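You operate a simulated robot arm through the tools that you are given. There is no shell and no other tool. Be economical: measure what you need, move in short steps, check, and stop when the job is done.

The job below is to be done with a simulated two-armed robot. You get a single attempt, and the scene is never put back.

TASK
Put the peas and the waffles on the upper freezer shelf and switch on fast freeze.
Fine: shut the freezer door first. Where these are worked on the way, their far stop is far enough and under half their travel is too little: freezer door.

Only the result counts: the job must be done as asked and must still hold three seconds after the hand-in. Knocking over, shifting, dropping, spilling or breaking anything else fails it.

THE ROBOT
Two 7-joint arms with two-finger grippers on one trunk, on a base that drives. Base frame: it is fixed to the floor where the robot stands at the start and does not move with it; the origin is under the middle of the robot, x ahead of it, y to its left, z up. Readings come in cm, rad, newtons and seconds.
The left shoulder is at the start at [7.8, 15.1, 96.3], the right one opposite. With the tool pointing down near the work surface each hand reaches from about 34 to 80 cm from the robot's upright axis, wherever it stands, measured 20 degrees to its own side. Places, roughly: alarm key [90, 10, 110]; crush key [90, 30, 110]; fast freeze key [90, 20, 110]; filter key [90, 10, 110]; freezer door [100, 10, 90]; fridge lock key [90, 10, 110]; light key [90, 20, 110]; upper freezer shelf [120, 0, 100]. Payload 2.54 kg a hand.
Tool frame (each hand has its own): the origin (TCP) lies between the finger pads and is the grasp point; the fingertips stand 3 cm ahead of it; z points along the fingers, y is the line along which they close. Largest opening 11.6 cm; the body of the gripper starts 9.5 cm behind the TCP.
Orientation is told as [roll, pitch, yaw] about the base's x, y, z axes, in that order, counted from this pose: with the fingers straight down and closing along the base's y, the tool's x points along the base's -x, its y along +y and its z along -z.

THE INTERFACE
- The arms move only by the tool apply_moves. It takes "left_deltas", "right_deltas" or both (then of equal length, played together; a hand with none holds still); each is a list of rows, each an object of numbers (a shift or turn left out is 0, a gripper value left out holds the last): "gripper": the finger opening in cm, from 0 to 11.6; "x", "y", "z": the shift along the tool's x, y, z in units of 40 mm (1.0 is 40 mm); "ax", "ay", "az": the turn, a rotation vector about the tool's x, y, z in units of 5 degrees (1.0 is 5 degrees). In form: [{"gripper": .., "x": .., "y": .., "z": .., "ax": .., "ay": .., "az": ..}, ...]. A call has 1 to 20 rows; each row shifts and turns the commanded pose from where the row before left it, along the tool's axes as they then stand. A call with a number of a shift or a turn outside -1 to 1 is refused whole. A row lasts 0.2 s, in which the tool goes at most 5 cm and 0.15 rad; a call with a longer step from one row to the next is refused whole, and so is a gripper value outside its range. A pose out of reach is approached as far as the arm can. The call stops where the force on the tool passes 70 N (or 10 N more than at its start, if that is more) or the arm is blocked; 0.2 s more then pass. The fingers move at their own pace (about 7.2 cm/s each) and stop on an object; they squeeze with about 37 N. The grip force told is the motor's: it shows also when the fingers shut on nothing. Time passes only in rows, and 0.2 s behind the last, so rows that do not move let the fingers close. The reply holds the time, the measured pose of the TCP, the force on the tool along the base axes, the opening and the grip force, in the units named above and with some noise, with the torque about the TCP (base axes, N m) and any sound that the robot's microphone picked up.
- Cameras (640 x 400 px; columns grow to the right, rows downward): "scene" is now at [14.77, 4.31, 108.73]; the picture's right is [0.48, -0.88, 0.00], its down [-0.48, -0.26, -0.83] and it looks along [0.73, 0.40, -0.55] (base axes); focal length 214 px, centre (320, 200). "left" rides on the left gripper at [6.9, 1.5, -12.2] in its tool frame; the picture's right is [-0.21, 0.98, 0.00], its down [-0.83, -0.18, -0.53] and it looks along [-0.52, -0.11, 0.85] (tool axes); focal length 251 px, centre (320, 200). "right" rides on the right gripper at [6.9, -1.5, -12.2] in its tool frame; the picture's right is [0.21, 0.98, 0.00], its down [-0.83, 0.18, -0.53] and it looks along [-0.52, 0.11, 0.85] (tool axes); focal length 251 px, centre (320, 200). There is no depth. A picture from a camera that has moved, and an enlarged one, comes with that camera's place and axes in the base frame and with its lens.
- capture(camera): a new picture of that camera. No time passes.
- slide_trunk(by): slides the trunk up (or, below 0, down) by that many cm; the arms and the scene camera ride with it, the base frame stays. It gives what a move gives, with no picture.
- base_move(legs): drives the robot by 1 to 6 legs, each [ahead, left, turn to the left] in cm, cm and rad, along the robot's own axes; the way and the turn of a leg run together, so that a leg with both is an arc; at most 150 cm and 3.142 rad a leg. The arms and the cameras ride along, it lands a little off, and it stops where it bumps. It gives what a move gives.
- aim_head(pan, tilt): turns the head with the scene camera to pan (to the left, within 1.396 rad either way) and tilt (down, from -0.506 to 1.204), counted from straight ahead of the robot. It gives what a move gives.
- zoom(camera, box): a new picture of the part [left, top, right, bottom] of that camera's present view, enlarged. No time passes.
- job_done(): hands the job in; it is judged then, once.

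Work in short steps. Places have to be worked out from the pictures, the camera data and where the tool is seen: move nearer, look again, correct. Check each grasp and each placing, and mend what went wrong. You have 120 turns and 92 pictures in all, those below and enlarged ones among them. Open the grippers and draw the arms clear of the work before you hand the job in, unless the task says otherwise; then end with one line.

The tools are called by a JSON object that holds its "op" and its "data". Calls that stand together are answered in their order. apply_moves: Moves the arms, as the interface text tells. Its arguments: {"type":"object","properties":{"left_deltas":{"type":"array","items":{"type":"object","properties":{"gripper":{"type":"number"},"x":{"type":"number"},"y":{"type":"number"},"z":{"type":"number"},"ax":{"type":"number"},"ay":{"type":"number"},"az":{"type":"number"}}}},"right_deltas":{"type":"array","items":{"type":"object","properties":{"gripper":{"type":"number"},"x":{"type":"number"},"y":{"type":"number"},"z":{"type":"number"},"ax":{"type":"number"},"ay":{"type":"number"},"az":{"type":"number"}}}}},"required":[]} The other tools are called the same way: slide_trunk (by) slides the trunk up or down; base_move (legs) drives the base; aim_head (pan, tilt) turns the head that bears the scene camera; capture (camera) takes a picture; zoom (camera, box) takes an enlarged picture of a part of a camera's view; job_done () hands the job in.

At the start:

```text
time_s: 0.0
left_tool_pos: [42.25, 40.36, 99.98]
left_tool_rot: [0.0, 0.001, 0.0]
left_contact_force: [-0.2, 0.0, 0.6]
left_ft_torque: [0.0, -0.03, 0.0]
left_finger_gap: 11.6
left_gripper_force: 0.1
right_tool_pos: [33.33, -1.64, 99.98]
right_tool_rot: [-0.001, 0.0, 0.001]
right_contact_force: [-0.4, -0.3, -0.2]
right_ft_torque: [0.03, -0.02, -0.02]
right_finger_gap: 11.6
right_gripper_force: 0.0
trunk travel left (down, up): [-20.0, 8.9]
robot x, y, heading: [-0.11, 0.17, 0.0]
head pan, tilt: [0.499, 0.583]
```

scene: 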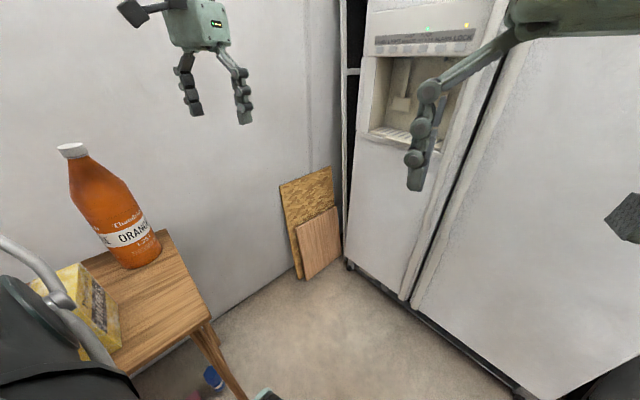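
right: 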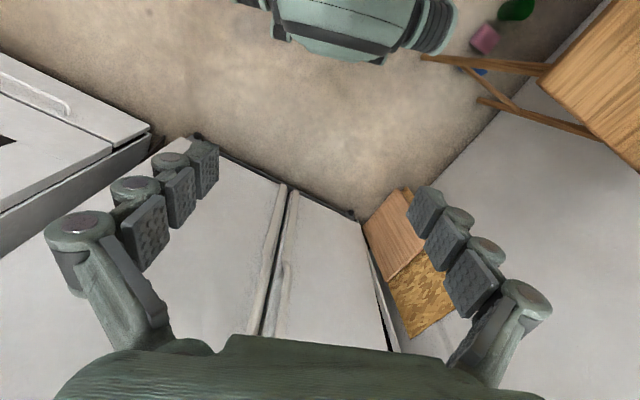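
left: 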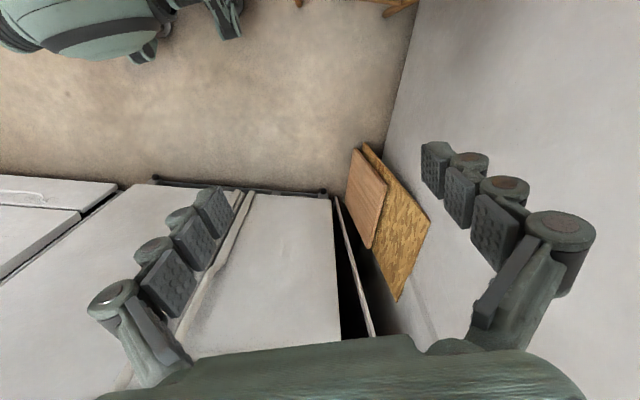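

I'll look around first: the panel, the table at left, and the rest of the room.

{"op": "zoom", "data": {"camera": "scene", "box": [340, 0, 520, 112]}}

{"op": "aim_head", "data": {"pan": 1.3, "tilt": 0.6}}

{"op": "capture", "data": {"camera": "scene"}}

{"op": "aim_head", "data": {"pan": -0.7, "tilt": 0.6}}

{"op": "capture", "data": {"camera": "scene"}}

```text
3.56 times, centred on (430, 56) of scene
camera zoom: at [14.77, 4.31, 108.73], right [0.48, -0.88, 0.0], down [-0.48, -0.26, -0.83], along [0.73, 0.4, -0.55], focal length 763 px, centre (-71, 712)
```

zoom: 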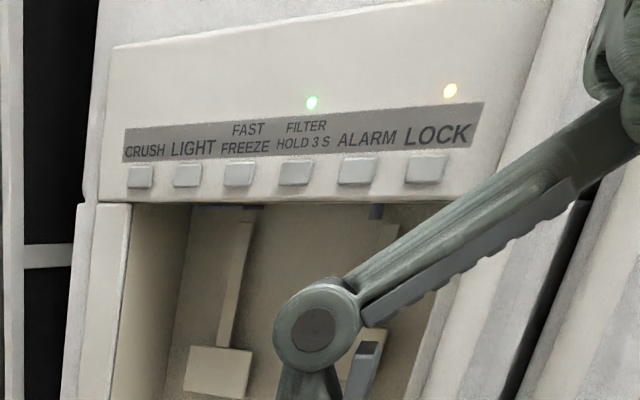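

```text
time_s: 1.1
left_tool_pos: [42.36, 40.38, 100.06]
left_tool_rot: [-0.001, -0.001, 0.001]
left_contact_force: [0.4, 0.1, 0.2]
left_ft_torque: [0.0, -0.01, 0.0]
left_finger_gap: 11.59
left_gripper_force: 0.2
right_tool_pos: [33.36, -1.69, 99.95]
right_tool_rot: [-0.001, 0.0, 0.0]
right_contact_force: [-0.4, 0.2, 0.4]
right_ft_torque: [0.04, 0.01, 0.01]
right_finger_gap: 11.63
right_gripper_force: 0.0
trunk travel left (down, up): [-20.0, 8.9]
robot x, y, heading: [0.05, -0.06, -0.001]
head pan, tilt: [1.3, 0.6]
```

```text
87 pictures are left
camera scene: at [9.34, 8.56, 108.58], right [0.96, -0.27, 0.0], down [-0.15, -0.54, -0.83], along [0.22, 0.79, -0.56], focal length 214 px, centre (320, 200)
```

scene: 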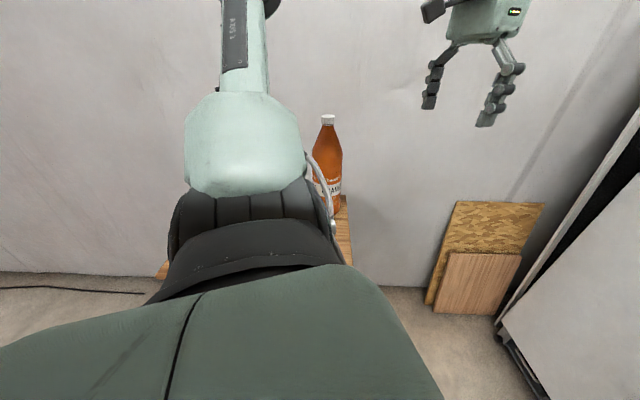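

```text
time_s: 3.1
left_tool_pos: [42.25, 40.31, 99.99]
left_tool_rot: [-0.001, -0.001, 0.0]
left_contact_force: [-0.6, 0.0, 1.1]
left_ft_torque: [-0.01, 0.01, -0.01]
left_finger_gap: 11.62
left_gripper_force: 0.1
right_tool_pos: [33.39, -1.76, 99.99]
right_tool_rot: [0.0, -0.001, 0.008]
right_contact_force: [37.8, -52.4, -0.9]
right_ft_torque: [7.28, 5.04, 5.6]
right_finger_gap: 11.59
right_gripper_force: 0.1
trunk travel left (down, up): [-20.0, 8.9]
robot x, y, heading: [-0.06, 0.29, 0.002]
head pan, tilt: [-0.7, 0.6]
```

```text
86 pictures are left
camera scene: at [13.9, 5.54, 108.58], right [0.62, -0.78, 0.0], down [-0.44, -0.35, -0.83], along [0.65, 0.51, -0.56], focal length 214 px, centre (320, 200)
```

scene: 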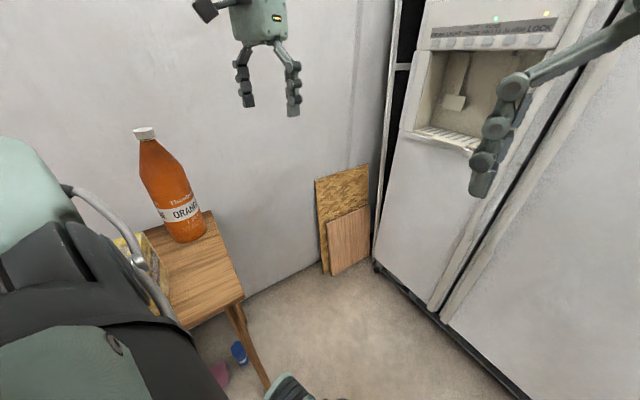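

The head seems to be blocked by the right arm (force on it). I'll turn the head back, then move the right arm off to the right.

{"op": "aim_head", "data": {"pan": 0.6, "tilt": 0.6}}

{"op": "apply_moves", "data": {"right_deltas": [{"y": -1}, {"y": -1}, {"y": -1}, {"y": -1}, {"y": -1}, {"y": -1}, {"y": -1}, {"y": -1}, {"y": -1}]}}

{"op": "aim_head", "data": {"pan": -0.3, "tilt": 0.5}}

{"op": "capture", "data": {"camera": "scene"}}

```text
time_s: 4.5
left_tool_pos: [42.16, 40.38, 100.0]
left_tool_rot: [0.001, 0.0, 0.0]
left_contact_force: [0.3, -0.1, 0.8]
left_ft_torque: [0.01, 0.01, 0.02]
left_finger_gap: 11.61
left_gripper_force: 0.1
right_tool_pos: [33.48, -1.69, 99.97]
right_tool_rot: [0.002, 0.0, 0.004]
right_contact_force: [53.7, -35.8, 3.4]
right_ft_torque: [4.86, 7.66, 4.17]
right_finger_gap: 11.6
right_gripper_force: 0.0
trunk travel left (down, up): [-20.0, 8.9]
robot x, y, heading: [-0.02, 0.28, 0.001]
head pan, tilt: [0.6, 0.6]
```

```text
time_s: 6.5
left_tool_pos: [42.16, 40.39, 100.02]
left_tool_rot: [0.001, 0.002, -0.002]
left_contact_force: [0.8, 0.7, -0.4]
left_ft_torque: [0.0, 0.01, -0.02]
left_finger_gap: 11.6
left_gripper_force: 0.0
right_tool_pos: [35.22, -35.88, 99.33]
right_tool_rot: [0.001, 0.001, 0.0]
right_contact_force: [0.2, -1.0, -0.2]
right_ft_torque: [-0.01, 0.02, 0.03]
right_finger_gap: 11.58
right_gripper_force: 0.1
right hand out of reach, approached as far as the arm can: row 9
trunk travel left (down, up): [-20.0, 8.9]
robot x, y, heading: [-0.32, 0.07, -0.0]
head pan, tilt: [0.6, 0.6]
```

```text
time_s: 7.7
left_tool_pos: [42.14, 40.56, 99.98]
left_tool_rot: [0.0, -0.001, 0.0]
left_contact_force: [-0.1, -0.2, 0.0]
left_ft_torque: [0.02, 0.02, 0.04]
left_finger_gap: 11.61
left_gripper_force: 0.1
right_tool_pos: [34.99, -36.14, 99.24]
right_tool_rot: [0.001, -0.001, 0.0]
right_contact_force: [1.1, 0.0, -0.5]
right_ft_torque: [0.0, -0.02, 0.0]
right_finger_gap: 11.63
right_gripper_force: 0.1
trunk travel left (down, up): [-20.0, 8.9]
robot x, y, heading: [-0.28, -0.34, 0.004]
head pan, tilt: [-0.3, 0.499]
```

```text
85 pictures are left
camera scene: at [15.66, -2.63, 109.49], right [-0.29, -0.96, 0.0], down [-0.46, 0.14, -0.88], along [0.84, -0.26, -0.48], focal length 214 px, centre (320, 200)
```

scene: 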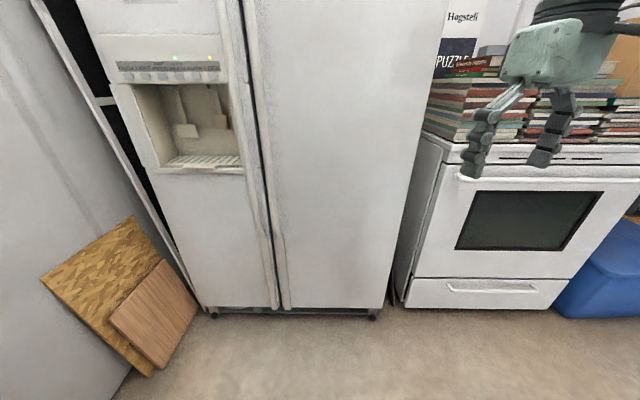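

{"op": "aim_head", "data": {"pan": -1.2, "tilt": 0.6}}

{"op": "capture", "data": {"camera": "scene"}}

{"op": "aim_head", "data": {"pan": 0.9, "tilt": 0.9}}

{"op": "capture", "data": {"camera": "scene"}}

```text
time_s: 8.9
left_tool_pos: [42.24, 40.42, 100.01]
left_tool_rot: [0.001, -0.001, 0.0]
left_contact_force: [-0.8, 0.2, 0.5]
left_ft_torque: [-0.01, 0.0, 0.02]
left_finger_gap: 11.62
left_gripper_force: 0.1
right_tool_pos: [34.97, -35.97, 99.44]
right_tool_rot: [-0.002, 0.001, 0.0]
right_contact_force: [0.1, -0.2, 0.1]
right_ft_torque: [0.01, -0.01, 0.0]
right_finger_gap: 11.6
right_gripper_force: 0.0
trunk travel left (down, up): [-20.0, 8.9]
robot x, y, heading: [-0.03, 0.12, 0.001]
head pan, tilt: [-1.201, 0.6]
```

```text
84 pictures are left
camera scene: at [10.17, -8.19, 108.58], right [-0.93, -0.36, 0.0], down [-0.2, 0.53, -0.83], along [0.3, -0.77, -0.56], focal length 214 px, centre (320, 200)
```

scene: 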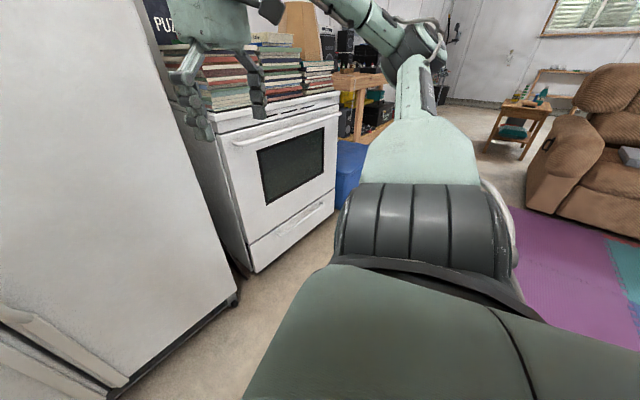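

```text
time_s: 10.9
left_tool_pos: [42.3, 40.57, 99.97]
left_tool_rot: [0.0, 0.001, -0.001]
left_contact_force: [0.8, -0.1, 0.5]
left_ft_torque: [-0.02, 0.01, 0.0]
left_finger_gap: 11.6
left_gripper_force: 0.0
right_tool_pos: [35.07, -35.97, 99.31]
right_tool_rot: [0.0, 0.0, -0.001]
right_contact_force: [-0.3, -0.6, -0.5]
right_ft_torque: [0.01, 0.0, 0.0]
right_finger_gap: 11.62
right_gripper_force: 0.0
trunk travel left (down, up): [-20.0, 8.9]
robot x, y, heading: [-0.63, 0.03, 0.0]
head pan, tilt: [0.901, 0.901]
```

```text
83 pictures are left
camera scene: at [11.66, 5.96, 106.1], right [0.78, -0.62, 0.0], down [-0.49, -0.61, -0.62], along [0.39, 0.49, -0.78], focal length 214 px, centre (320, 200)
```

scene: 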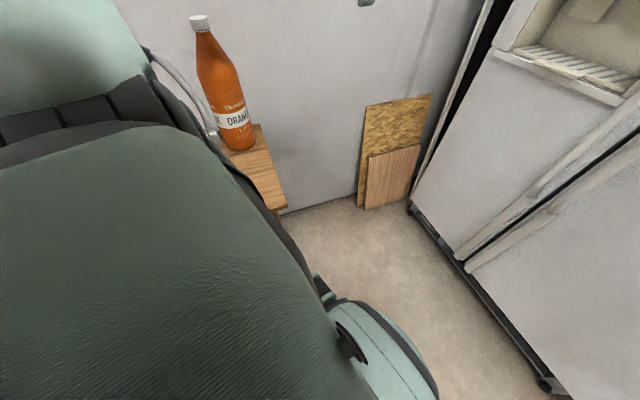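

The table with a yellow box is at the left, hidden by my arm. I raise the left arm well above the bottle and turn the base left a bit, to look at it.

{"op": "apply_moves", "data": {"left_deltas": [{"z": -1}, {"z": -1}, {"z": -1}, {"z": -1}]}}

{"op": "base_move", "data": {"legs": [[0, 0, 0.5]]}}

{"op": "aim_head", "data": {"pan": 0.7, "tilt": 0.7}}

{"op": "capture", "data": {"camera": "scene"}}

{"op": "capture", "data": {"camera": "left"}}

```text
time_s: 11.9
left_tool_pos: [42.1, 40.28, 116.16]
left_tool_rot: [0.002, 0.0, -0.002]
left_contact_force: [-0.4, -0.7, 0.2]
left_ft_torque: [0.01, -0.03, -0.01]
left_finger_gap: 11.6
left_gripper_force: 0.1
right_tool_pos: [34.95, -36.03, 99.22]
right_tool_rot: [0.001, 0.001, 0.001]
right_contact_force: [0.1, -0.6, 0.3]
right_ft_torque: [0.01, 0.0, 0.02]
right_finger_gap: 11.58
right_gripper_force: 0.0
trunk travel left (down, up): [-20.0, 8.9]
robot x, y, heading: [0.02, 0.08, -0.0]
head pan, tilt: [0.901, 0.901]
```

```text
time_s: 13.8
left_tool_pos: [17.59, 55.75, 116.01]
left_tool_rot: [-0.001, 0.0, 0.499]
left_contact_force: [0.8, -0.3, -0.6]
left_ft_torque: [-0.02, -0.01, 0.0]
left_finger_gap: 11.62
left_gripper_force: 0.2
right_tool_pos: [48.14, -14.92, 99.38]
right_tool_rot: [0.0, -0.001, 0.498]
right_contact_force: [-0.4, 0.0, -0.6]
right_ft_torque: [0.01, -0.01, -0.02]
right_finger_gap: 11.59
right_gripper_force: 0.1
trunk travel left (down, up): [-20.0, 8.9]
robot x, y, heading: [0.13, 0.02, 0.497]
head pan, tilt: [0.901, 0.901]
```

```text
time_s: 14.5
left_tool_pos: [17.51, 55.73, 116.03]
left_tool_rot: [-0.001, 0.0, 0.499]
left_contact_force: [-0.4, 0.1, -0.3]
left_ft_torque: [0.0, 0.0, 0.02]
left_finger_gap: 11.62
left_gripper_force: 0.0
right_tool_pos: [47.92, -14.76, 99.31]
right_tool_rot: [0.0, 0.0, 0.499]
right_contact_force: [0.3, -0.6, -0.1]
right_ft_torque: [0.0, -0.02, 0.03]
right_finger_gap: 11.59
right_gripper_force: 0.0
trunk travel left (down, up): [-20.0, 8.9]
robot x, y, heading: [0.4, 0.12, 0.498]
head pan, tilt: [0.7, 0.7]
```

```text
82 pictures are left
camera scene: at [9.21, 11.23, 107.71], right [0.93, -0.36, 0.0], down [-0.23, -0.6, -0.76], along [0.28, 0.71, -0.64], focal length 214 px, centre (320, 200)
```

scene: 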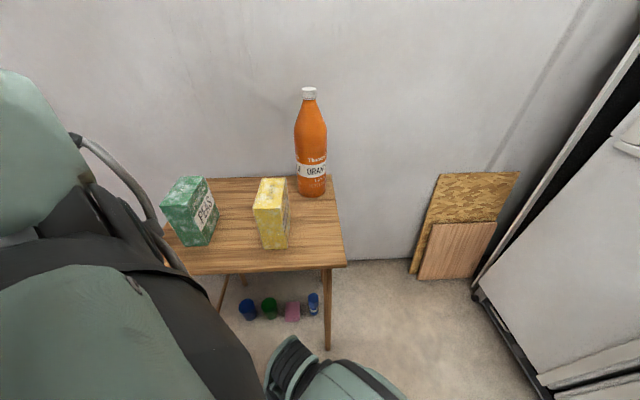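

```text
81 pictures are left
camera left: at [10.74, 53.63, 128.17], right [-0.28, 0.96, 0.0], down [0.81, 0.24, 0.53], along [0.51, 0.15, -0.85], focal length 251 px, centre (320, 200)
```

left: 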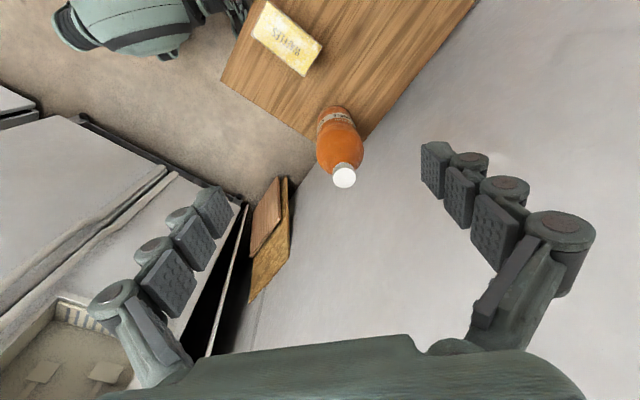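

Peas (green) and waffles (yellow) are on the table. I zoom in for the geometry.

{"op": "zoom", "data": {"camera": "scene", "box": [150, 80, 350, 280]}}

{"op": "zoom", "data": {"camera": "left", "box": [210, 0, 410, 200]}}

```text
2.00 times, centred on (250, 180) of scene
camera zoom: at [9.21, 11.23, 107.71], right [0.93, -0.36, 0.0], down [-0.23, -0.6, -0.76], along [0.28, 0.71, -0.64], focal length 429 px, centre (460, 240)
```

zoom: 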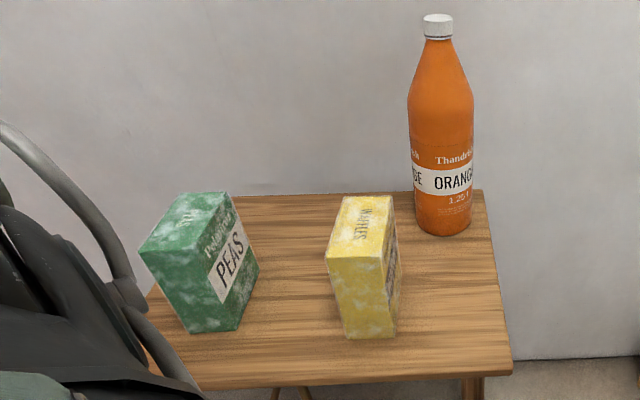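

```text
2.00 times, centred on (310, 100) of left
camera zoom: at [10.74, 53.63, 128.17], right [-0.28, 0.96, 0.0], down [0.81, 0.24, 0.53], along [0.51, 0.15, -0.85], focal length 503 px, centre (340, 400)
```

zoom: 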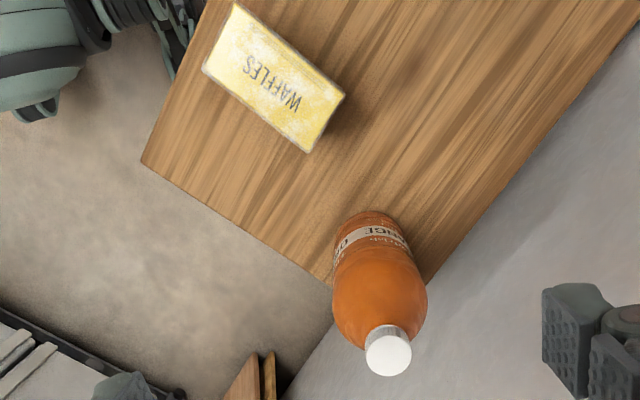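

Both boxes: about 5.3 wide, 10–11 long, tops near z 80 on a table near z 67; waffles centred around (12, 48.5), peas around (-5, 57). First the door: I turn towards the fridge (its face looks turned about -0.3 rad) and look at the handle.

{"op": "base_move", "data": {"legs": [[0, 0, -0.8], [16, -7, 0]]}}

{"op": "aim_head", "data": {"pan": 0.3, "tilt": 0.2}}

{"op": "capture", "data": {"camera": "scene"}}

{"op": "aim_head", "data": {"pan": 0.0, "tilt": 1.2}}

{"op": "capture", "data": {"camera": "scene"}}

```text
time_s: 18.2
left_tool_pos: [65.68, 14.15, 115.95]
left_tool_rot: [-0.001, -0.001, -0.303]
left_contact_force: [-0.2, 0.4, 0.2]
left_ft_torque: [0.01, 0.02, 0.0]
left_finger_gap: 11.59
left_gripper_force: 0.0
right_tool_pos: [35.9, -56.62, 99.23]
right_tool_rot: [0.0, 0.001, -0.303]
right_contact_force: [0.2, -1.3, 0.6]
right_ft_torque: [0.05, 0.01, 0.03]
right_finger_gap: 11.58
right_gripper_force: 0.0
trunk travel left (down, up): [-20.0, 8.9]
robot x, y, heading: [13.34, -11.73, -0.305]
head pan, tilt: [0.7, 0.7]
```

```text
time_s: 19.1
left_tool_pos: [65.47, 14.29, 116.02]
left_tool_rot: [0.0, 0.0, -0.305]
left_contact_force: [0.3, -0.8, -0.2]
left_ft_torque: [0.01, 0.05, 0.0]
left_finger_gap: 11.6
left_gripper_force: 0.0
right_tool_pos: [35.88, -56.47, 99.32]
right_tool_rot: [0.0, 0.001, -0.306]
right_contact_force: [-0.3, -0.5, 0.1]
right_ft_torque: [0.02, 0.0, 0.02]
right_finger_gap: 11.59
right_gripper_force: 0.0
trunk travel left (down, up): [-20.0, 8.9]
robot x, y, heading: [13.59, -11.57, -0.306]
head pan, tilt: [0.3, 0.201]
```

```text
78 pictures are left
camera scene: at [29.23, -13.7, 112.25], right [0.0, -1.0, 0.0], down [-0.2, 0.0, -0.98], along [0.98, 0.0, -0.2], focal length 214 px, centre (320, 200)
```

scene: 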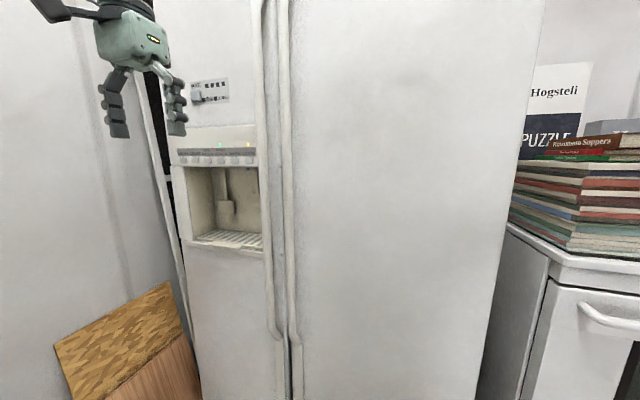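

```text
time_s: 20.4
left_tool_pos: [65.57, 14.29, 116.03]
left_tool_rot: [0.001, 0.0, -0.302]
left_contact_force: [-0.1, 0.4, -0.1]
left_ft_torque: [0.01, -0.01, -0.01]
left_finger_gap: 11.6
left_gripper_force: 0.0
right_tool_pos: [35.92, -56.49, 99.23]
right_tool_rot: [-0.001, -0.001, -0.302]
right_contact_force: [-0.2, -0.2, -0.4]
right_ft_torque: [0.01, -0.02, -0.02]
right_finger_gap: 11.62
right_gripper_force: 0.1
trunk travel left (down, up): [-20.0, 8.9]
robot x, y, heading: [12.93, -11.84, -0.301]
head pan, tilt: [0.0, 1.201]
```

```text
77 pictures are left
camera scene: at [25.25, -15.34, 104.12], right [-0.3, -0.95, 0.0], down [-0.89, 0.28, -0.36], along [0.35, -0.11, -0.93], focal length 214 px, centre (320, 200)
```

scene: 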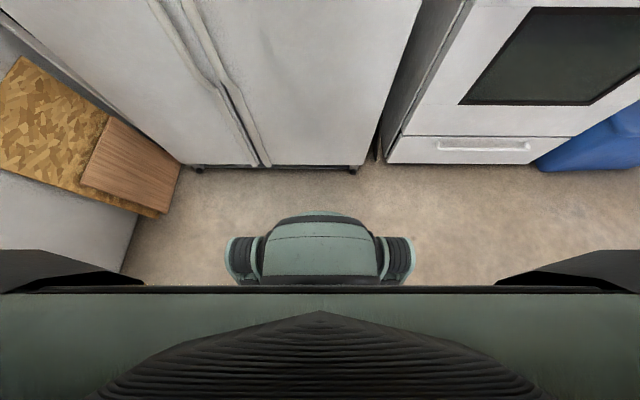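

Handles are vertical ridges on either side of the gap; freezer handle near (88, 0.5), z 57 up. I turn the left hand to point at the fridge (fingers closing horizontally) and lower it, then look close.

{"op": "apply_moves", "data": {"left_deltas": [{"ay": -1, "gripper": 8}, {"ay": -1}, {"ay": -1}, {"ay": -1}, {"ay": -1}, {"ay": -1}, {"ay": -1}, {"ay": -1}, {"ay": -1}, {"ay": -1}, {"ay": -1}, {"ay": -1}, {"ay": -1}, {"ay": -1}, {"ay": -1}, {"ay": -1}, {"ay": -1}, {"ay": -1}]}}

{"op": "aim_head", "data": {"pan": 0.3, "tilt": 0.4}}

{"op": "capture", "data": {"camera": "scene"}}

{"op": "capture", "data": {"camera": "left"}}

```text
time_s: 24.2
left_tool_pos: [65.45, 14.24, 116.13]
left_tool_rot: [2.964, -1.569, 3.015]
left_contact_force: [0.2, -0.8, -0.1]
left_ft_torque: [0.0, 0.02, -0.02]
left_finger_gap: 8.03
left_gripper_force: 0.0
right_tool_pos: [36.02, -56.38, 99.31]
right_tool_rot: [0.0, -0.001, -0.303]
right_contact_force: [0.3, -0.2, -0.1]
right_ft_torque: [0.0, -0.01, -0.03]
right_finger_gap: 11.59
right_gripper_force: 0.0
trunk travel left (down, up): [-20.0, 8.9]
robot x, y, heading: [13.03, -11.45, -0.305]
head pan, tilt: [0.0, 1.201]
```

```text
time_s: 25.3
left_tool_pos: [65.47, 14.35, 115.95]
left_tool_rot: [0.06, -1.571, -0.367]
left_contact_force: [0.9, -0.1, 0.4]
left_ft_torque: [-0.02, -0.06, 0.01]
left_finger_gap: 8.0
left_gripper_force: 0.1
right_tool_pos: [36.05, -56.51, 99.27]
right_tool_rot: [0.001, 0.0, -0.304]
right_contact_force: [-0.1, 0.2, 0.8]
right_ft_torque: [0.01, -0.01, 0.01]
right_finger_gap: 11.61
right_gripper_force: 0.1
trunk travel left (down, up): [-20.0, 8.9]
robot x, y, heading: [13.2, -11.87, -0.301]
head pan, tilt: [0.3, 0.4]
```

```text
76 pictures are left
camera scene: at [29.18, -13.71, 110.39], right [0.0, -1.0, 0.0], down [-0.39, 0.0, -0.92], along [0.92, 0.0, -0.39], focal length 214 px, centre (320, 200)
```

scene: 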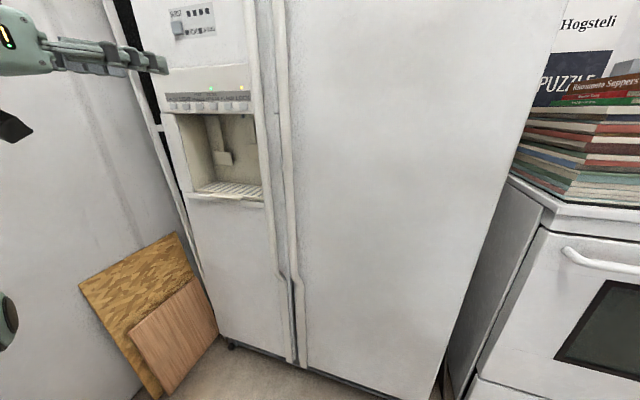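

```text
75 pictures are left
camera left: at [54.33, 19.3, 109.1], right [0.29, 0.93, 0.21], down [-0.56, -0.01, 0.83], along [0.77, -0.36, 0.52], focal length 251 px, centre (320, 200)
```

left: 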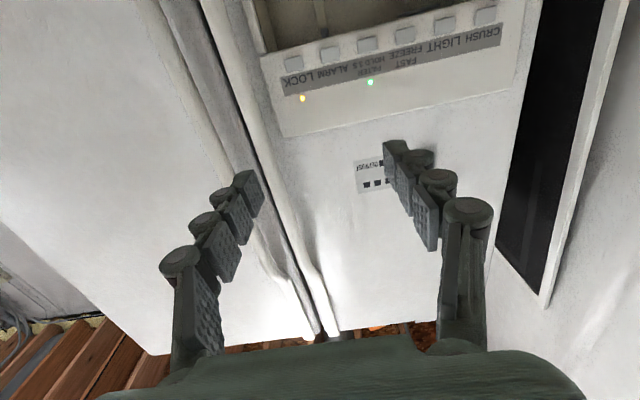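

{"op": "zoom", "data": {"camera": "scene", "box": [210, 60, 350, 300]}}

{"op": "zoom", "data": {"camera": "left", "box": [150, 0, 400, 200]}}

```text
1.67 times, centred on (280, 180) of scene
camera zoom: at [29.18, -13.71, 110.39], right [0.0, -1.0, 0.0], down [-0.39, 0.0, -0.92], along [0.92, 0.0, -0.39], focal length 358 px, centre (387, 233)
```

zoom: 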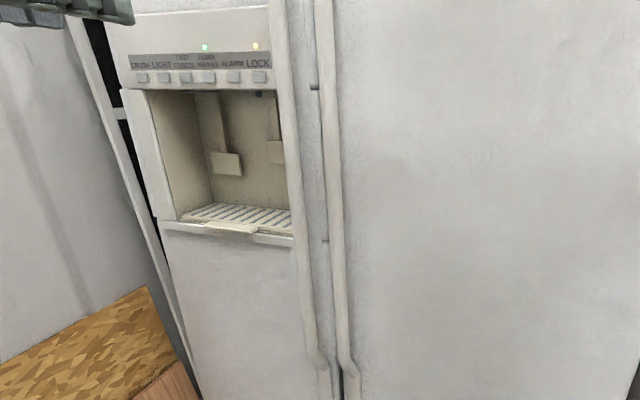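

```text
2.00 times, centred on (275, 100) of left
camera zoom: at [54.33, 19.3, 109.1], right [0.29, 0.93, 0.21], down [-0.56, -0.01, 0.83], along [0.77, -0.36, 0.52], focal length 503 px, centre (410, 400)
```

zoom: 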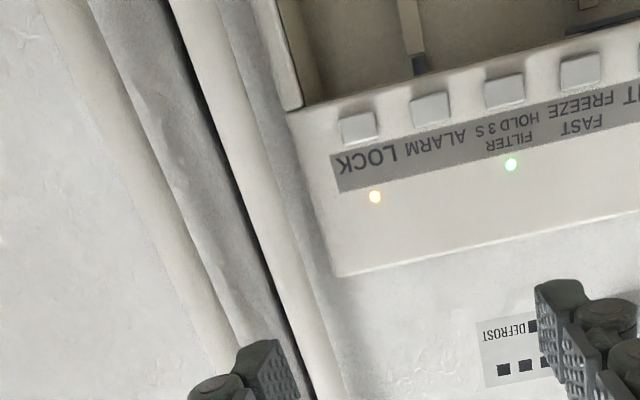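

Triangulating: the freezer handle bar is near (81, 0.6), about 2 cm wide, 4 cm proud of the face; keys at z 110.5 with fast freeze near (91, 18). I bring the left hand to a pre-grasp at z 100.

{"op": "apply_moves", "data": {"left_deltas": [{"x": 1}, {"x": 1}, {"x": 1}, {"x": 1}, {"y": -1, "gripper": 6}, {"y": -1.0}, {"y": -0.1, "z": 0.9}, {"z": 1}]}}

{"op": "capture", "data": {"camera": "left"}}

{"op": "capture", "data": {"camera": "scene"}}

```text
time_s: 27.1
left_tool_pos: [77.36, 9.61, 102.45]
left_tool_rot: [2.284, -1.57, -2.586]
left_contact_force: [-0.3, -0.2, 0.0]
left_ft_torque: [0.0, 0.0, 0.03]
left_finger_gap: 5.97
left_gripper_force: 0.0
left hand out of reach, approached as far as the arm can: row 2, 3, 4, 5, 6
right_tool_pos: [35.96, -56.52, 99.42]
right_tool_rot: [0.0, -0.001, -0.304]
right_contact_force: [0.4, -0.5, 0.7]
right_ft_torque: [-0.02, 0.02, 0.0]
right_finger_gap: 11.59
right_gripper_force: 0.0
trunk travel left (down, up): [-20.0, 8.9]
robot x, y, heading: [13.78, -11.75, -0.305]
head pan, tilt: [0.3, 0.4]
```

```text
72 pictures are left
camera left: at [66.13, 14.71, 95.48], right [0.29, 0.93, 0.21], down [-0.56, -0.01, 0.83], along [0.77, -0.36, 0.52], focal length 251 px, centre (320, 200)
```

left: 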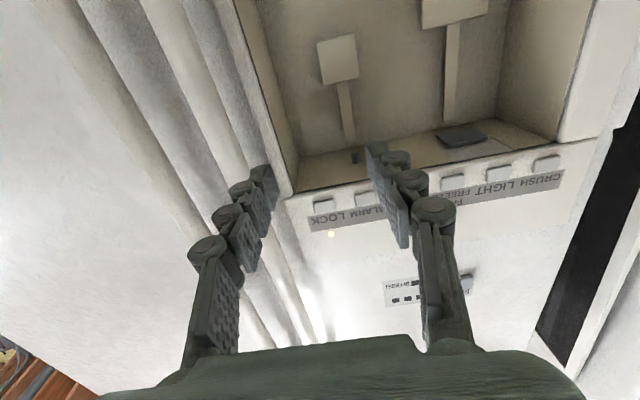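

```text
71 pictures are left
camera scene: at [29.19, -13.71, 110.4], right [0.0, -1.0, 0.0], down [-0.39, 0.0, -0.92], along [0.92, 0.0, -0.39], focal length 214 px, centre (320, 200)
```

scene: 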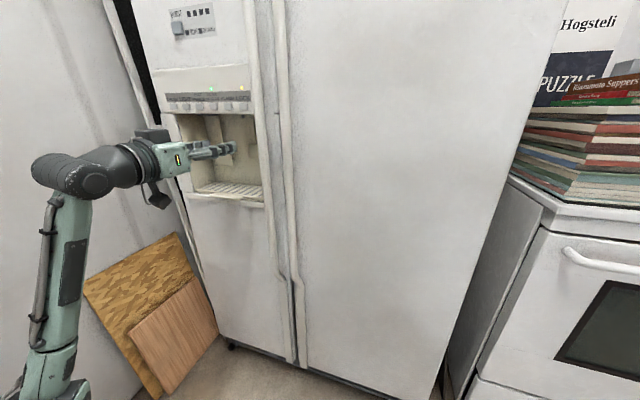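

The hand landed at (77.4, 9.6, 102.5), still left of the handle. I shift it right (along tool −y) in small steps.

{"op": "apply_moves", "data": {"left_deltas": [{"y": -0.6, "z": -0.3}, {"y": -0.6}, {"y": -0.6}]}}

{"op": "capture", "data": {"camera": "left"}}

```text
time_s: 27.9
left_tool_pos: [73.95, 2.99, 102.48]
left_tool_rot: [-1.219, -1.57, 0.917]
left_contact_force: [0.3, -0.3, 0.3]
left_ft_torque: [-0.02, 0.04, -0.01]
left_finger_gap: 5.97
left_gripper_force: 0.0
right_tool_pos: [35.95, -56.55, 99.37]
right_tool_rot: [0.0, 0.0, -0.304]
right_contact_force: [-0.1, -0.2, 0.2]
right_ft_torque: [0.0, -0.02, -0.01]
right_finger_gap: 11.61
right_gripper_force: 0.0
trunk travel left (down, up): [-20.0, 8.9]
robot x, y, heading: [13.43, -11.68, -0.297]
head pan, tilt: [0.3, 0.4]
```

```text
70 pictures are left
camera left: at [62.84, 7.97, 95.48], right [0.29, 0.93, 0.21], down [-0.56, -0.01, 0.83], along [0.77, -0.36, 0.52], focal length 251 px, centre (320, 200)
```

left: 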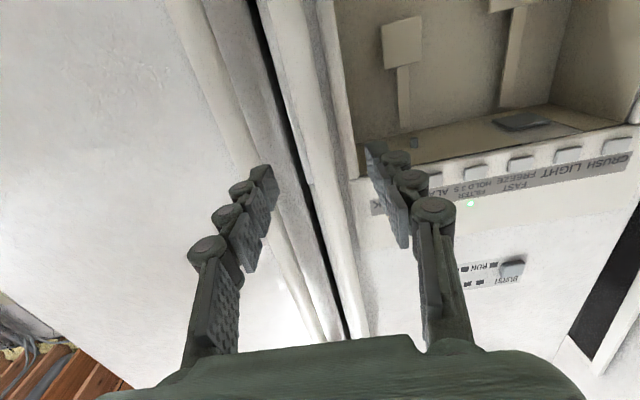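

Fingers now straddle the bar well, about 7 cm short. I advance and close gently.

{"op": "apply_moves", "data": {"left_deltas": [{"y": -0.2, "z": 0.5}, {"z": 0.5}, {"z": 0.4}, {"z": 0.25}]}}

{"op": "capture", "data": {"camera": "left"}}

```text
time_s: 28.9
left_tool_pos: [80.08, 0.26, 102.46]
left_tool_rot: [1.918, -1.571, -2.218]
left_contact_force: [-0.5, 0.3, -0.3]
left_ft_torque: [0.0, -0.02, -0.02]
left_finger_gap: 5.99
left_gripper_force: 0.1
right_tool_pos: [35.95, -56.47, 99.31]
right_tool_rot: [0.0, 0.0, -0.304]
right_contact_force: [-0.5, 1.0, 0.9]
right_ft_torque: [-0.02, -0.04, 0.01]
right_finger_gap: 11.61
right_gripper_force: 0.1
trunk travel left (down, up): [-20.0, 8.9]
robot x, y, heading: [13.27, -11.89, -0.301]
head pan, tilt: [0.3, 0.4]
```

```text
69 pictures are left
camera left: at [68.96, 5.36, 95.5], right [0.29, 0.93, 0.21], down [-0.56, -0.01, 0.83], along [0.77, -0.36, 0.52], focal length 251 px, centre (320, 200)
```

left: 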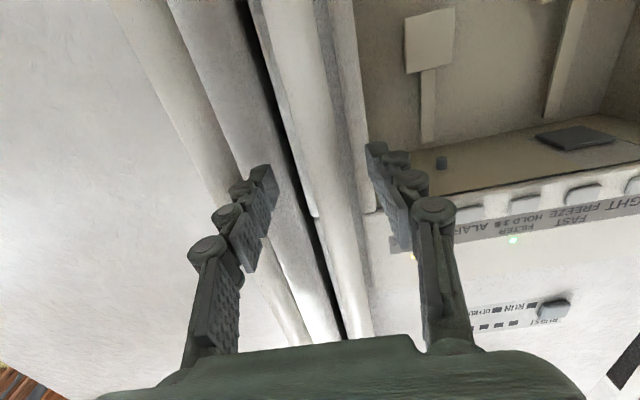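

No contact yet; I advance 1.5 cm more and close.

{"op": "apply_moves", "data": {"left_deltas": [{"z": 0.2}, {"z": 0.2}, {"gripper": 0}, {}, {}, {}, {}]}}

{"op": "capture", "data": {"camera": "left"}}

```text
time_s: 30.5
left_tool_pos: [81.79, 0.19, 102.41]
left_tool_rot: [-2.076, -1.568, 1.779]
left_contact_force: [13.7, 17.9, 6.2]
left_ft_torque: [0.28, 0.43, 0.14]
left_finger_gap: 2.13
left_gripper_force: 45.3
right_tool_pos: [36.14, -56.46, 99.43]
right_tool_rot: [-0.002, 0.0, -0.303]
right_contact_force: [-0.2, -0.3, -0.2]
right_ft_torque: [0.0, 0.03, 0.0]
right_finger_gap: 11.61
right_gripper_force: 0.1
trunk travel left (down, up): [-20.0, 8.9]
robot x, y, heading: [13.09, -11.58, -0.305]
head pan, tilt: [0.3, 0.4]
```

```text
68 pictures are left
camera left: at [70.54, 5.16, 95.5], right [0.29, 0.93, 0.21], down [-0.56, -0.01, 0.83], along [0.77, -0.36, 0.52], focal length 251 px, centre (320, 200)
```

left: 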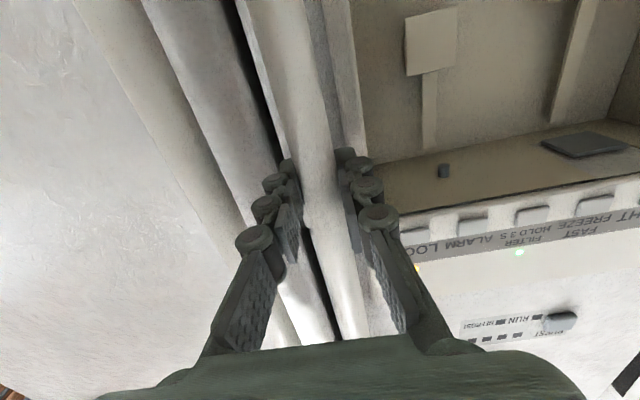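

Firm grip on the bar (2.1 cm). I pull along the door's arc (hinge near (97.5, 30)), turning the hand half as much as the door.

{"op": "apply_moves", "data": {"left_deltas": [{"z": -0.35, "y": 0.1, "ax": 0.25}, {"z": -0.35, "y": 0.1, "ax": 0.25}, {"z": -0.35, "y": 0.1, "ax": 0.25}, {"z": -0.35, "y": 0.1, "ax": 0.25}, {"z": -0.35, "y": 0.125, "ax": 0.25}, {"z": -0.35, "y": 0.125, "ax": 0.25}, {"z": -0.35, "y": 0.125, "ax": 0.25}, {"z": -0.35, "y": 0.125, "ax": 0.25}]}}

{"op": "capture", "data": {"camera": "scene"}}

```text
time_s: 32.3
left_tool_pos: [72.95, 8.11, 102.43]
left_tool_rot: [3.083, -1.566, 2.731]
left_contact_force: [28.4, 22.8, 21.7]
left_ft_torque: [0.08, -0.23, -0.18]
left_finger_gap: 2.24
left_gripper_force: 45.0
right_tool_pos: [36.06, -56.25, 99.41]
right_tool_rot: [-0.002, -0.001, -0.304]
right_contact_force: [0.5, -0.2, -0.3]
right_ft_torque: [0.01, 0.01, -0.04]
right_finger_gap: 11.6
right_gripper_force: 0.1
trunk travel left (down, up): [-20.0, 8.9]
robot x, y, heading: [13.55, -11.6, -0.304]
head pan, tilt: [0.3, 0.4]
```

```text
67 pictures are left
camera scene: at [29.28, -13.53, 110.4], right [0.0, -1.0, 0.0], down [-0.39, 0.0, -0.92], along [0.92, 0.0, -0.39], focal length 214 px, centre (320, 200)
```

scene: 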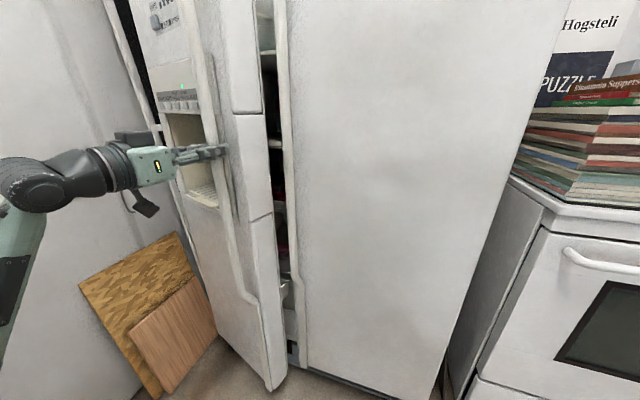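

The door follows. I continue the arc to about 50°.

{"op": "apply_moves", "data": {"left_deltas": [{"z": -0.34, "y": 0.157, "ax": 0.25}, {"z": -0.34, "y": 0.157, "ax": 0.25}, {"z": -0.34, "y": 0.157, "ax": 0.25}, {"z": -0.34, "y": 0.157, "ax": 0.25}, {"z": -0.32, "y": 0.183, "ax": 0.25}, {"z": -0.32, "y": 0.183, "ax": 0.25}, {"z": -0.32, "y": 0.183, "ax": 0.25}, {"z": -0.32, "y": 0.183, "ax": 0.25}, {"z": -0.3, "y": 0.21, "ax": 0.25}, {"z": -0.3, "y": 0.21, "ax": 0.25}, {"z": -0.3, "y": 0.21, "ax": 0.25}, {"z": -0.3, "y": 0.21, "ax": 0.25}]}}

{"op": "capture", "data": {"camera": "scene"}}

```text
time_s: 34.9
left_tool_pos: [65.38, 23.28, 102.36]
left_tool_rot: [-1.498, -1.568, 0.763]
left_contact_force: [36.5, 6.7, 11.2]
left_ft_torque: [-0.11, -0.36, -0.22]
left_finger_gap: 2.15
left_gripper_force: 44.8
right_tool_pos: [36.2, -56.53, 99.34]
right_tool_rot: [-0.002, 0.004, -0.304]
right_contact_force: [-0.2, 0.7, 1.1]
right_ft_torque: [0.01, 0.01, 0.01]
right_finger_gap: 11.59
right_gripper_force: 0.1
trunk travel left (down, up): [-20.0, 8.9]
robot x, y, heading: [13.33, -11.57, -0.301]
head pan, tilt: [0.3, 0.4]
```

```text
66 pictures are left
camera scene: at [29.45, -13.69, 110.34], right [0.0, -1.0, 0.0], down [-0.39, 0.0, -0.92], along [0.92, 0.0, -0.39], focal length 214 px, centre (320, 200)
```

scene: 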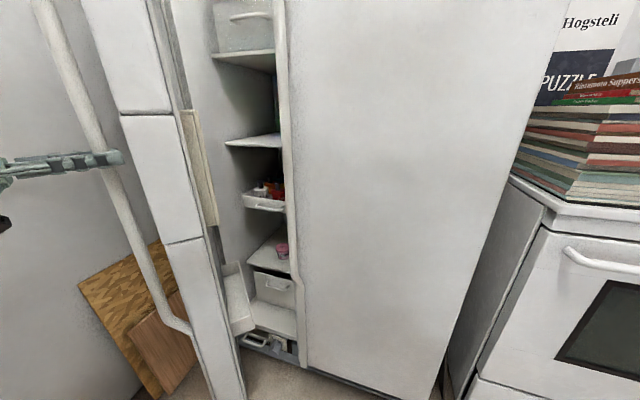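

The door is about 50° open; shelves are visible, the upper shelf near z 101 with the next one ~122. I release the handle, back off, and go around to push the door wider from inside.

{"op": "apply_moves", "data": {"left_deltas": [{"gripper": 7}, {}, {"z": -0.6}, {"z": -0.8}, {"z": -0.8}, {"z": -0.8, "ax": -1}, {"ax": -1}, {"ax": -1}, {"ax": -1}, {"ax": -1, "gripper": 1}]}}

{"op": "capture", "data": {"camera": "scene"}}

```text
time_s: 37.1
left_tool_pos: [56.14, 31.3, 102.5]
left_tool_rot: [2.418, -1.571, -2.721]
left_contact_force: [1.2, 0.1, -0.4]
left_ft_torque: [0.0, 0.01, -0.02]
left_finger_gap: 1.79
left_gripper_force: 2.1
right_tool_pos: [36.02, -56.43, 99.36]
right_tool_rot: [0.0, 0.001, -0.302]
right_contact_force: [-0.1, 0.7, -0.1]
right_ft_torque: [-0.01, 0.02, -0.01]
right_finger_gap: 11.62
right_gripper_force: 0.0
trunk travel left (down, up): [-20.0, 8.9]
robot x, y, heading: [13.27, -11.65, -0.305]
head pan, tilt: [0.3, 0.4]
```

```text
65 pictures are left
camera scene: at [29.18, -13.71, 110.4], right [0.0, -1.0, 0.0], down [-0.39, 0.0, -0.92], along [0.92, 0.0, -0.39], focal length 214 px, centre (320, 200)
```

scene: 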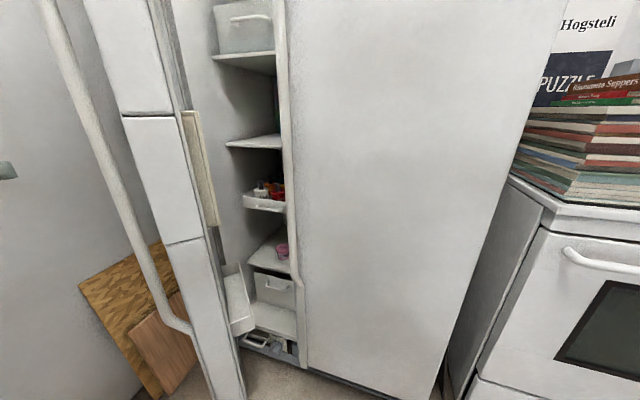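

I swing the hand right, past the door's free edge (about 40 cm ahead), then forward into the opening.

{"op": "apply_moves", "data": {"left_deltas": [{"y": -0.9}, {"y": -0.9}, {"y": -0.9}, {"y": -0.9}, {"y": -0.9}, {"y": -0.9}, {"y": -0.9}, {"y": -0.9}, {"y": -0.9}]}}

{"op": "capture", "data": {"camera": "scene"}}

```text
time_s: 39.1
left_tool_pos: [48.74, 20.83, 109.44]
left_tool_rot: [-0.44, -1.568, 0.133]
left_contact_force: [-0.6, 0.5, 0.0]
left_ft_torque: [-0.02, -0.02, 0.0]
left_finger_gap: 0.97
left_gripper_force: 0.1
left hand out of reach, approached as far as the arm can: row 3, 4, 5, 6, 7, 8, 9
right_tool_pos: [35.94, -56.47, 99.34]
right_tool_rot: [0.0, 0.002, -0.303]
right_contact_force: [-0.4, -0.6, 0.5]
right_ft_torque: [0.01, -0.05, 0.01]
right_finger_gap: 11.61
right_gripper_force: 0.1
trunk travel left (down, up): [-20.0, 8.9]
robot x, y, heading: [13.02, -11.37, -0.303]
head pan, tilt: [0.3, 0.4]
```

```text
64 pictures are left
camera scene: at [29.17, -13.72, 110.4], right [0.0, -1.0, 0.0], down [-0.39, 0.0, -0.92], along [0.92, 0.0, -0.39], focal length 214 px, centre (320, 200)
```

scene: 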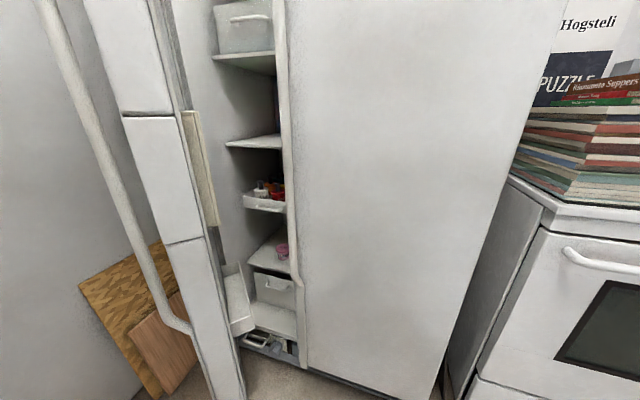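

The hand can't cross that close to the body, so I strafe the base 20 cm right to bring it past the door's edge.

{"op": "base_move", "data": {"legs": [[0, -20, 0]]}}

{"op": "apply_moves", "data": {"left_deltas": [{"z": 0.8}, {"z": 0.8}, {"z": 0.8}, {"z": 0.8}, {"z": 0.8}, {"z": 0.8}, {"z": 0.8}]}}

{"op": "capture", "data": {"camera": "scene"}}

```text
time_s: 41.6
left_tool_pos: [42.66, 1.85, 109.57]
left_tool_rot: [0.041, -1.568, -0.346]
left_contact_force: [-0.1, -0.8, -0.6]
left_ft_torque: [0.02, 0.0, 0.02]
left_finger_gap: 1.0
left_gripper_force: 0.1
right_tool_pos: [30.0, -75.71, 99.18]
right_tool_rot: [-0.001, -0.001, -0.302]
right_contact_force: [-0.6, 0.1, 0.1]
right_ft_torque: [-0.02, -0.02, 0.01]
right_finger_gap: 11.59
right_gripper_force: 0.1
trunk travel left (down, up): [-20.0, 8.9]
robot x, y, heading: [7.28, -30.69, -0.302]
head pan, tilt: [0.3, 0.4]
```

```text
time_s: 43.2
left_tool_pos: [64.28, -4.5, 110.14]
left_tool_rot: [0.24, -1.569, -0.546]
left_contact_force: [-0.2, 0.2, 0.3]
left_ft_torque: [0.02, -0.02, -0.03]
left_finger_gap: 1.01
left_gripper_force: 0.1
left hand out of reach, approached as far as the arm can: row 1
right_tool_pos: [29.93, -75.56, 99.31]
right_tool_rot: [0.001, -0.001, -0.303]
right_contact_force: [0.6, -0.4, -0.4]
right_ft_torque: [0.0, 0.06, 0.01]
right_finger_gap: 11.59
right_gripper_force: 0.0
trunk travel left (down, up): [-20.0, 8.9]
robot x, y, heading: [7.1, -30.33, -0.306]
head pan, tilt: [0.3, 0.4]
```

```text
63 pictures are left
camera scene: at [23.19, -32.84, 110.4], right [0.0, -1.0, 0.0], down [-0.39, 0.0, -0.92], along [0.92, 0.0, -0.39], focal length 214 px, centre (320, 200)
```

scene: 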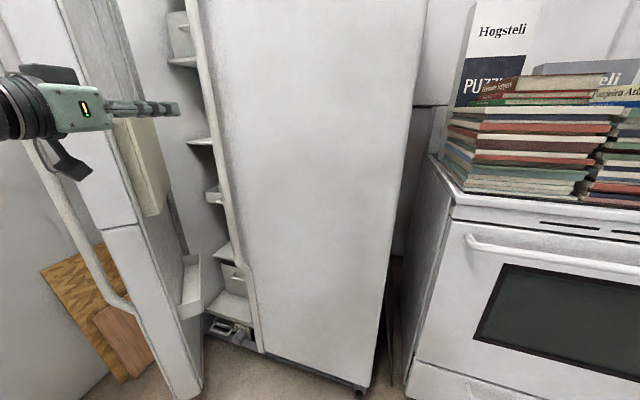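

The hand is now inside the door's edge. I go 7 cm deeper and sweep left to push the door.

{"op": "apply_moves", "data": {"left_deltas": [{"z": 0.9}, {"z": 0.9}, {"y": 0.8}, {"y": 0.8}, {"y": 0.8}, {"y": 0.8}, {"y": 0.8}, {"y": 0.8}, {"y": 0.8}, {"y": 0.8}]}}

{"op": "capture", "data": {"camera": "scene"}}

```text
time_s: 44.8
left_tool_pos: [75.07, 6.12, 109.99]
left_tool_rot: [0.6, -1.556, -0.933]
left_contact_force: [-20.5, -13.2, -0.4]
left_ft_torque: [-0.08, -0.1, 1.95]
left_finger_gap: 0.41
left_gripper_force: 0.1
right_tool_pos: [29.82, -75.73, 99.35]
right_tool_rot: [0.003, -0.001, -0.302]
right_contact_force: [-1.0, 0.2, -0.1]
right_ft_torque: [0.01, 0.0, 0.02]
right_finger_gap: 11.61
right_gripper_force: 0.1
trunk travel left (down, up): [-20.0, 8.9]
robot x, y, heading: [7.14, -30.92, -0.309]
head pan, tilt: [0.3, 0.4]
stopped in row 7 (left hand): the force on the tool passed its limit at 109 N (the readings are from after the stop); the commanded pose is now the measured one
```

```text
62 pictures are left
camera scene: at [22.9, -32.98, 110.45], right [0.0, -1.0, 0.0], down [-0.39, 0.0, -0.92], along [0.92, 0.0, -0.39], focal length 214 px, centre (320, 200)
```

scene: 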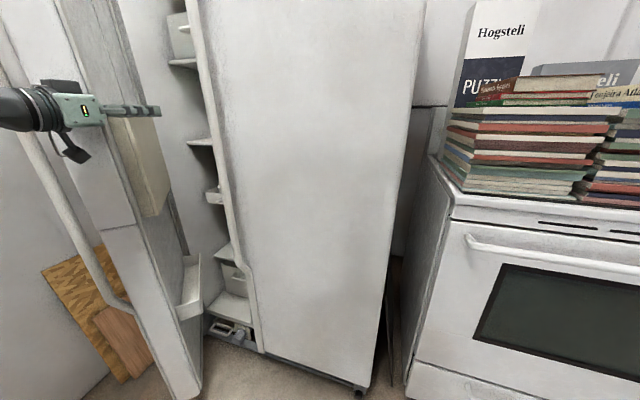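

The fingers butted against the ice-chute housing on the door's inside. I back off, rise 9 cm above it, and push slower.

{"op": "apply_moves", "data": {"left_deltas": [{"y": -0.7}, {"x": -0.8}, {"x": -0.8}, {"x": -0.7}, {"y": 0.5}, {"y": 0.4}, {"y": 0.3}, {"y": 0.3}, {"y": 0.3}, {"y": 0.3}, {"y": 0.3}, {"y": 0.3}]}}

{"op": "capture", "data": {"camera": "scene"}}

```text
time_s: 46.4
left_tool_pos: [75.16, 6.74, 119.38]
left_tool_rot: [0.722, -1.556, -1.067]
left_contact_force: [-23.9, -10.8, -3.6]
left_ft_torque: [-0.13, -0.26, 2.23]
left_finger_gap: 0.72
left_gripper_force: 0.0
right_tool_pos: [29.66, -75.78, 99.33]
right_tool_rot: [0.002, -0.004, -0.303]
right_contact_force: [0.3, -0.7, -0.1]
right_ft_torque: [0.0, -0.02, -0.01]
right_finger_gap: 11.62
right_gripper_force: 0.0
trunk travel left (down, up): [-20.0, 8.9]
robot x, y, heading: [7.1, -30.75, -0.304]
head pan, tilt: [0.3, 0.4]
stopped in row 7 (left hand): the force on the tool passed its limit at 77 N (the readings are from after the stop); the commanded pose is now the measured one
```

```text
61 pictures are left
camera scene: at [22.73, -33.06, 110.48], right [0.0, -1.0, 0.0], down [-0.39, 0.0, -0.92], along [0.92, 0.0, -0.39], focal length 214 px, centre (320, 200)
```

scene: 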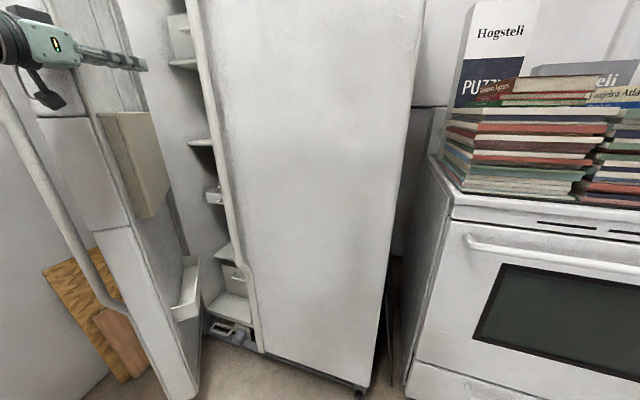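

The wrist, not the fingers, hits the door's edge. I back off right and turn the hand ~55° to the left so the fingertips reach behind the door.

{"op": "apply_moves", "data": {"left_deltas": [{"y": -0.9}, {"y": -0.6}, {"ax": -1}, {"ax": -1}, {"ax": -1}, {"ax": -1}, {"ax": -1}, {"ax": -1}, {"ax": -1}, {"ax": -1}, {"ax": -1}, {"ax": -1}, {"ax": -1}]}}

{"op": "capture", "data": {"camera": "scene"}}

{"op": "capture", "data": {"camera": "left"}}

```text
time_s: 49.1
left_tool_pos: [73.71, 1.31, 118.86]
left_tool_rot: [1.235, -1.553, -0.614]
left_contact_force: [-0.1, -0.4, 0.7]
left_ft_torque: [0.0, 0.0, 0.02]
left_finger_gap: 1.0
left_gripper_force: 0.1
right_tool_pos: [29.9, -75.74, 99.19]
right_tool_rot: [0.0, -0.001, -0.305]
right_contact_force: [-0.2, 0.5, 0.1]
right_ft_torque: [0.02, 0.02, -0.02]
right_finger_gap: 11.6
right_gripper_force: 0.1
trunk travel left (down, up): [-20.0, 8.9]
robot x, y, heading: [6.9, -31.01, -0.304]
head pan, tilt: [0.3, 0.4]
```

```text
60 pictures are left
camera scene: at [23.05, -32.94, 110.4], right [0.0, -1.0, 0.0], down [-0.39, 0.0, -0.92], along [0.92, 0.0, -0.39], focal length 214 px, centre (320, 200)
```

scene: 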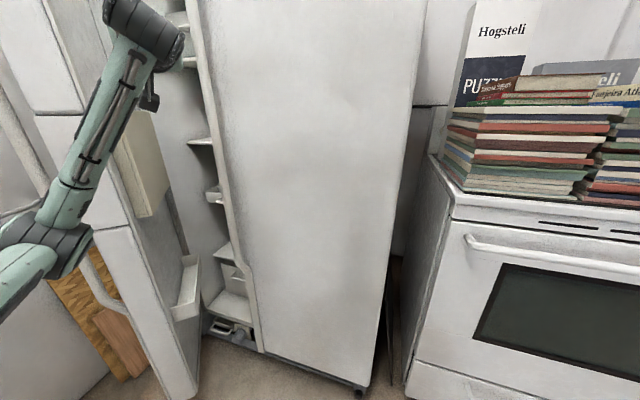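

```text
59 pictures are left
camera left: at [62.82, -4.55, 111.99], right [-0.56, 0.79, 0.23], down [-0.32, -0.47, 0.83], along [0.76, 0.39, 0.51], focal length 251 px, centre (320, 200)
```

left: 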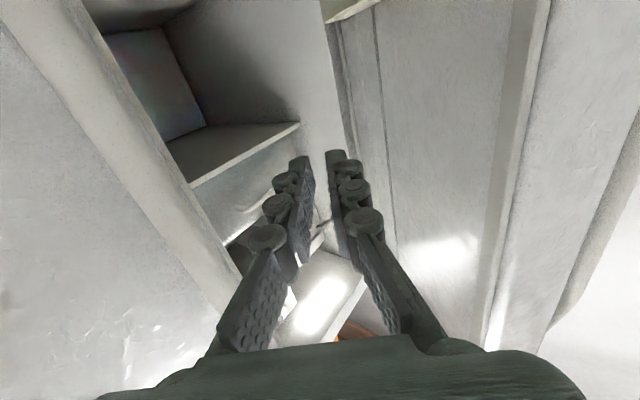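

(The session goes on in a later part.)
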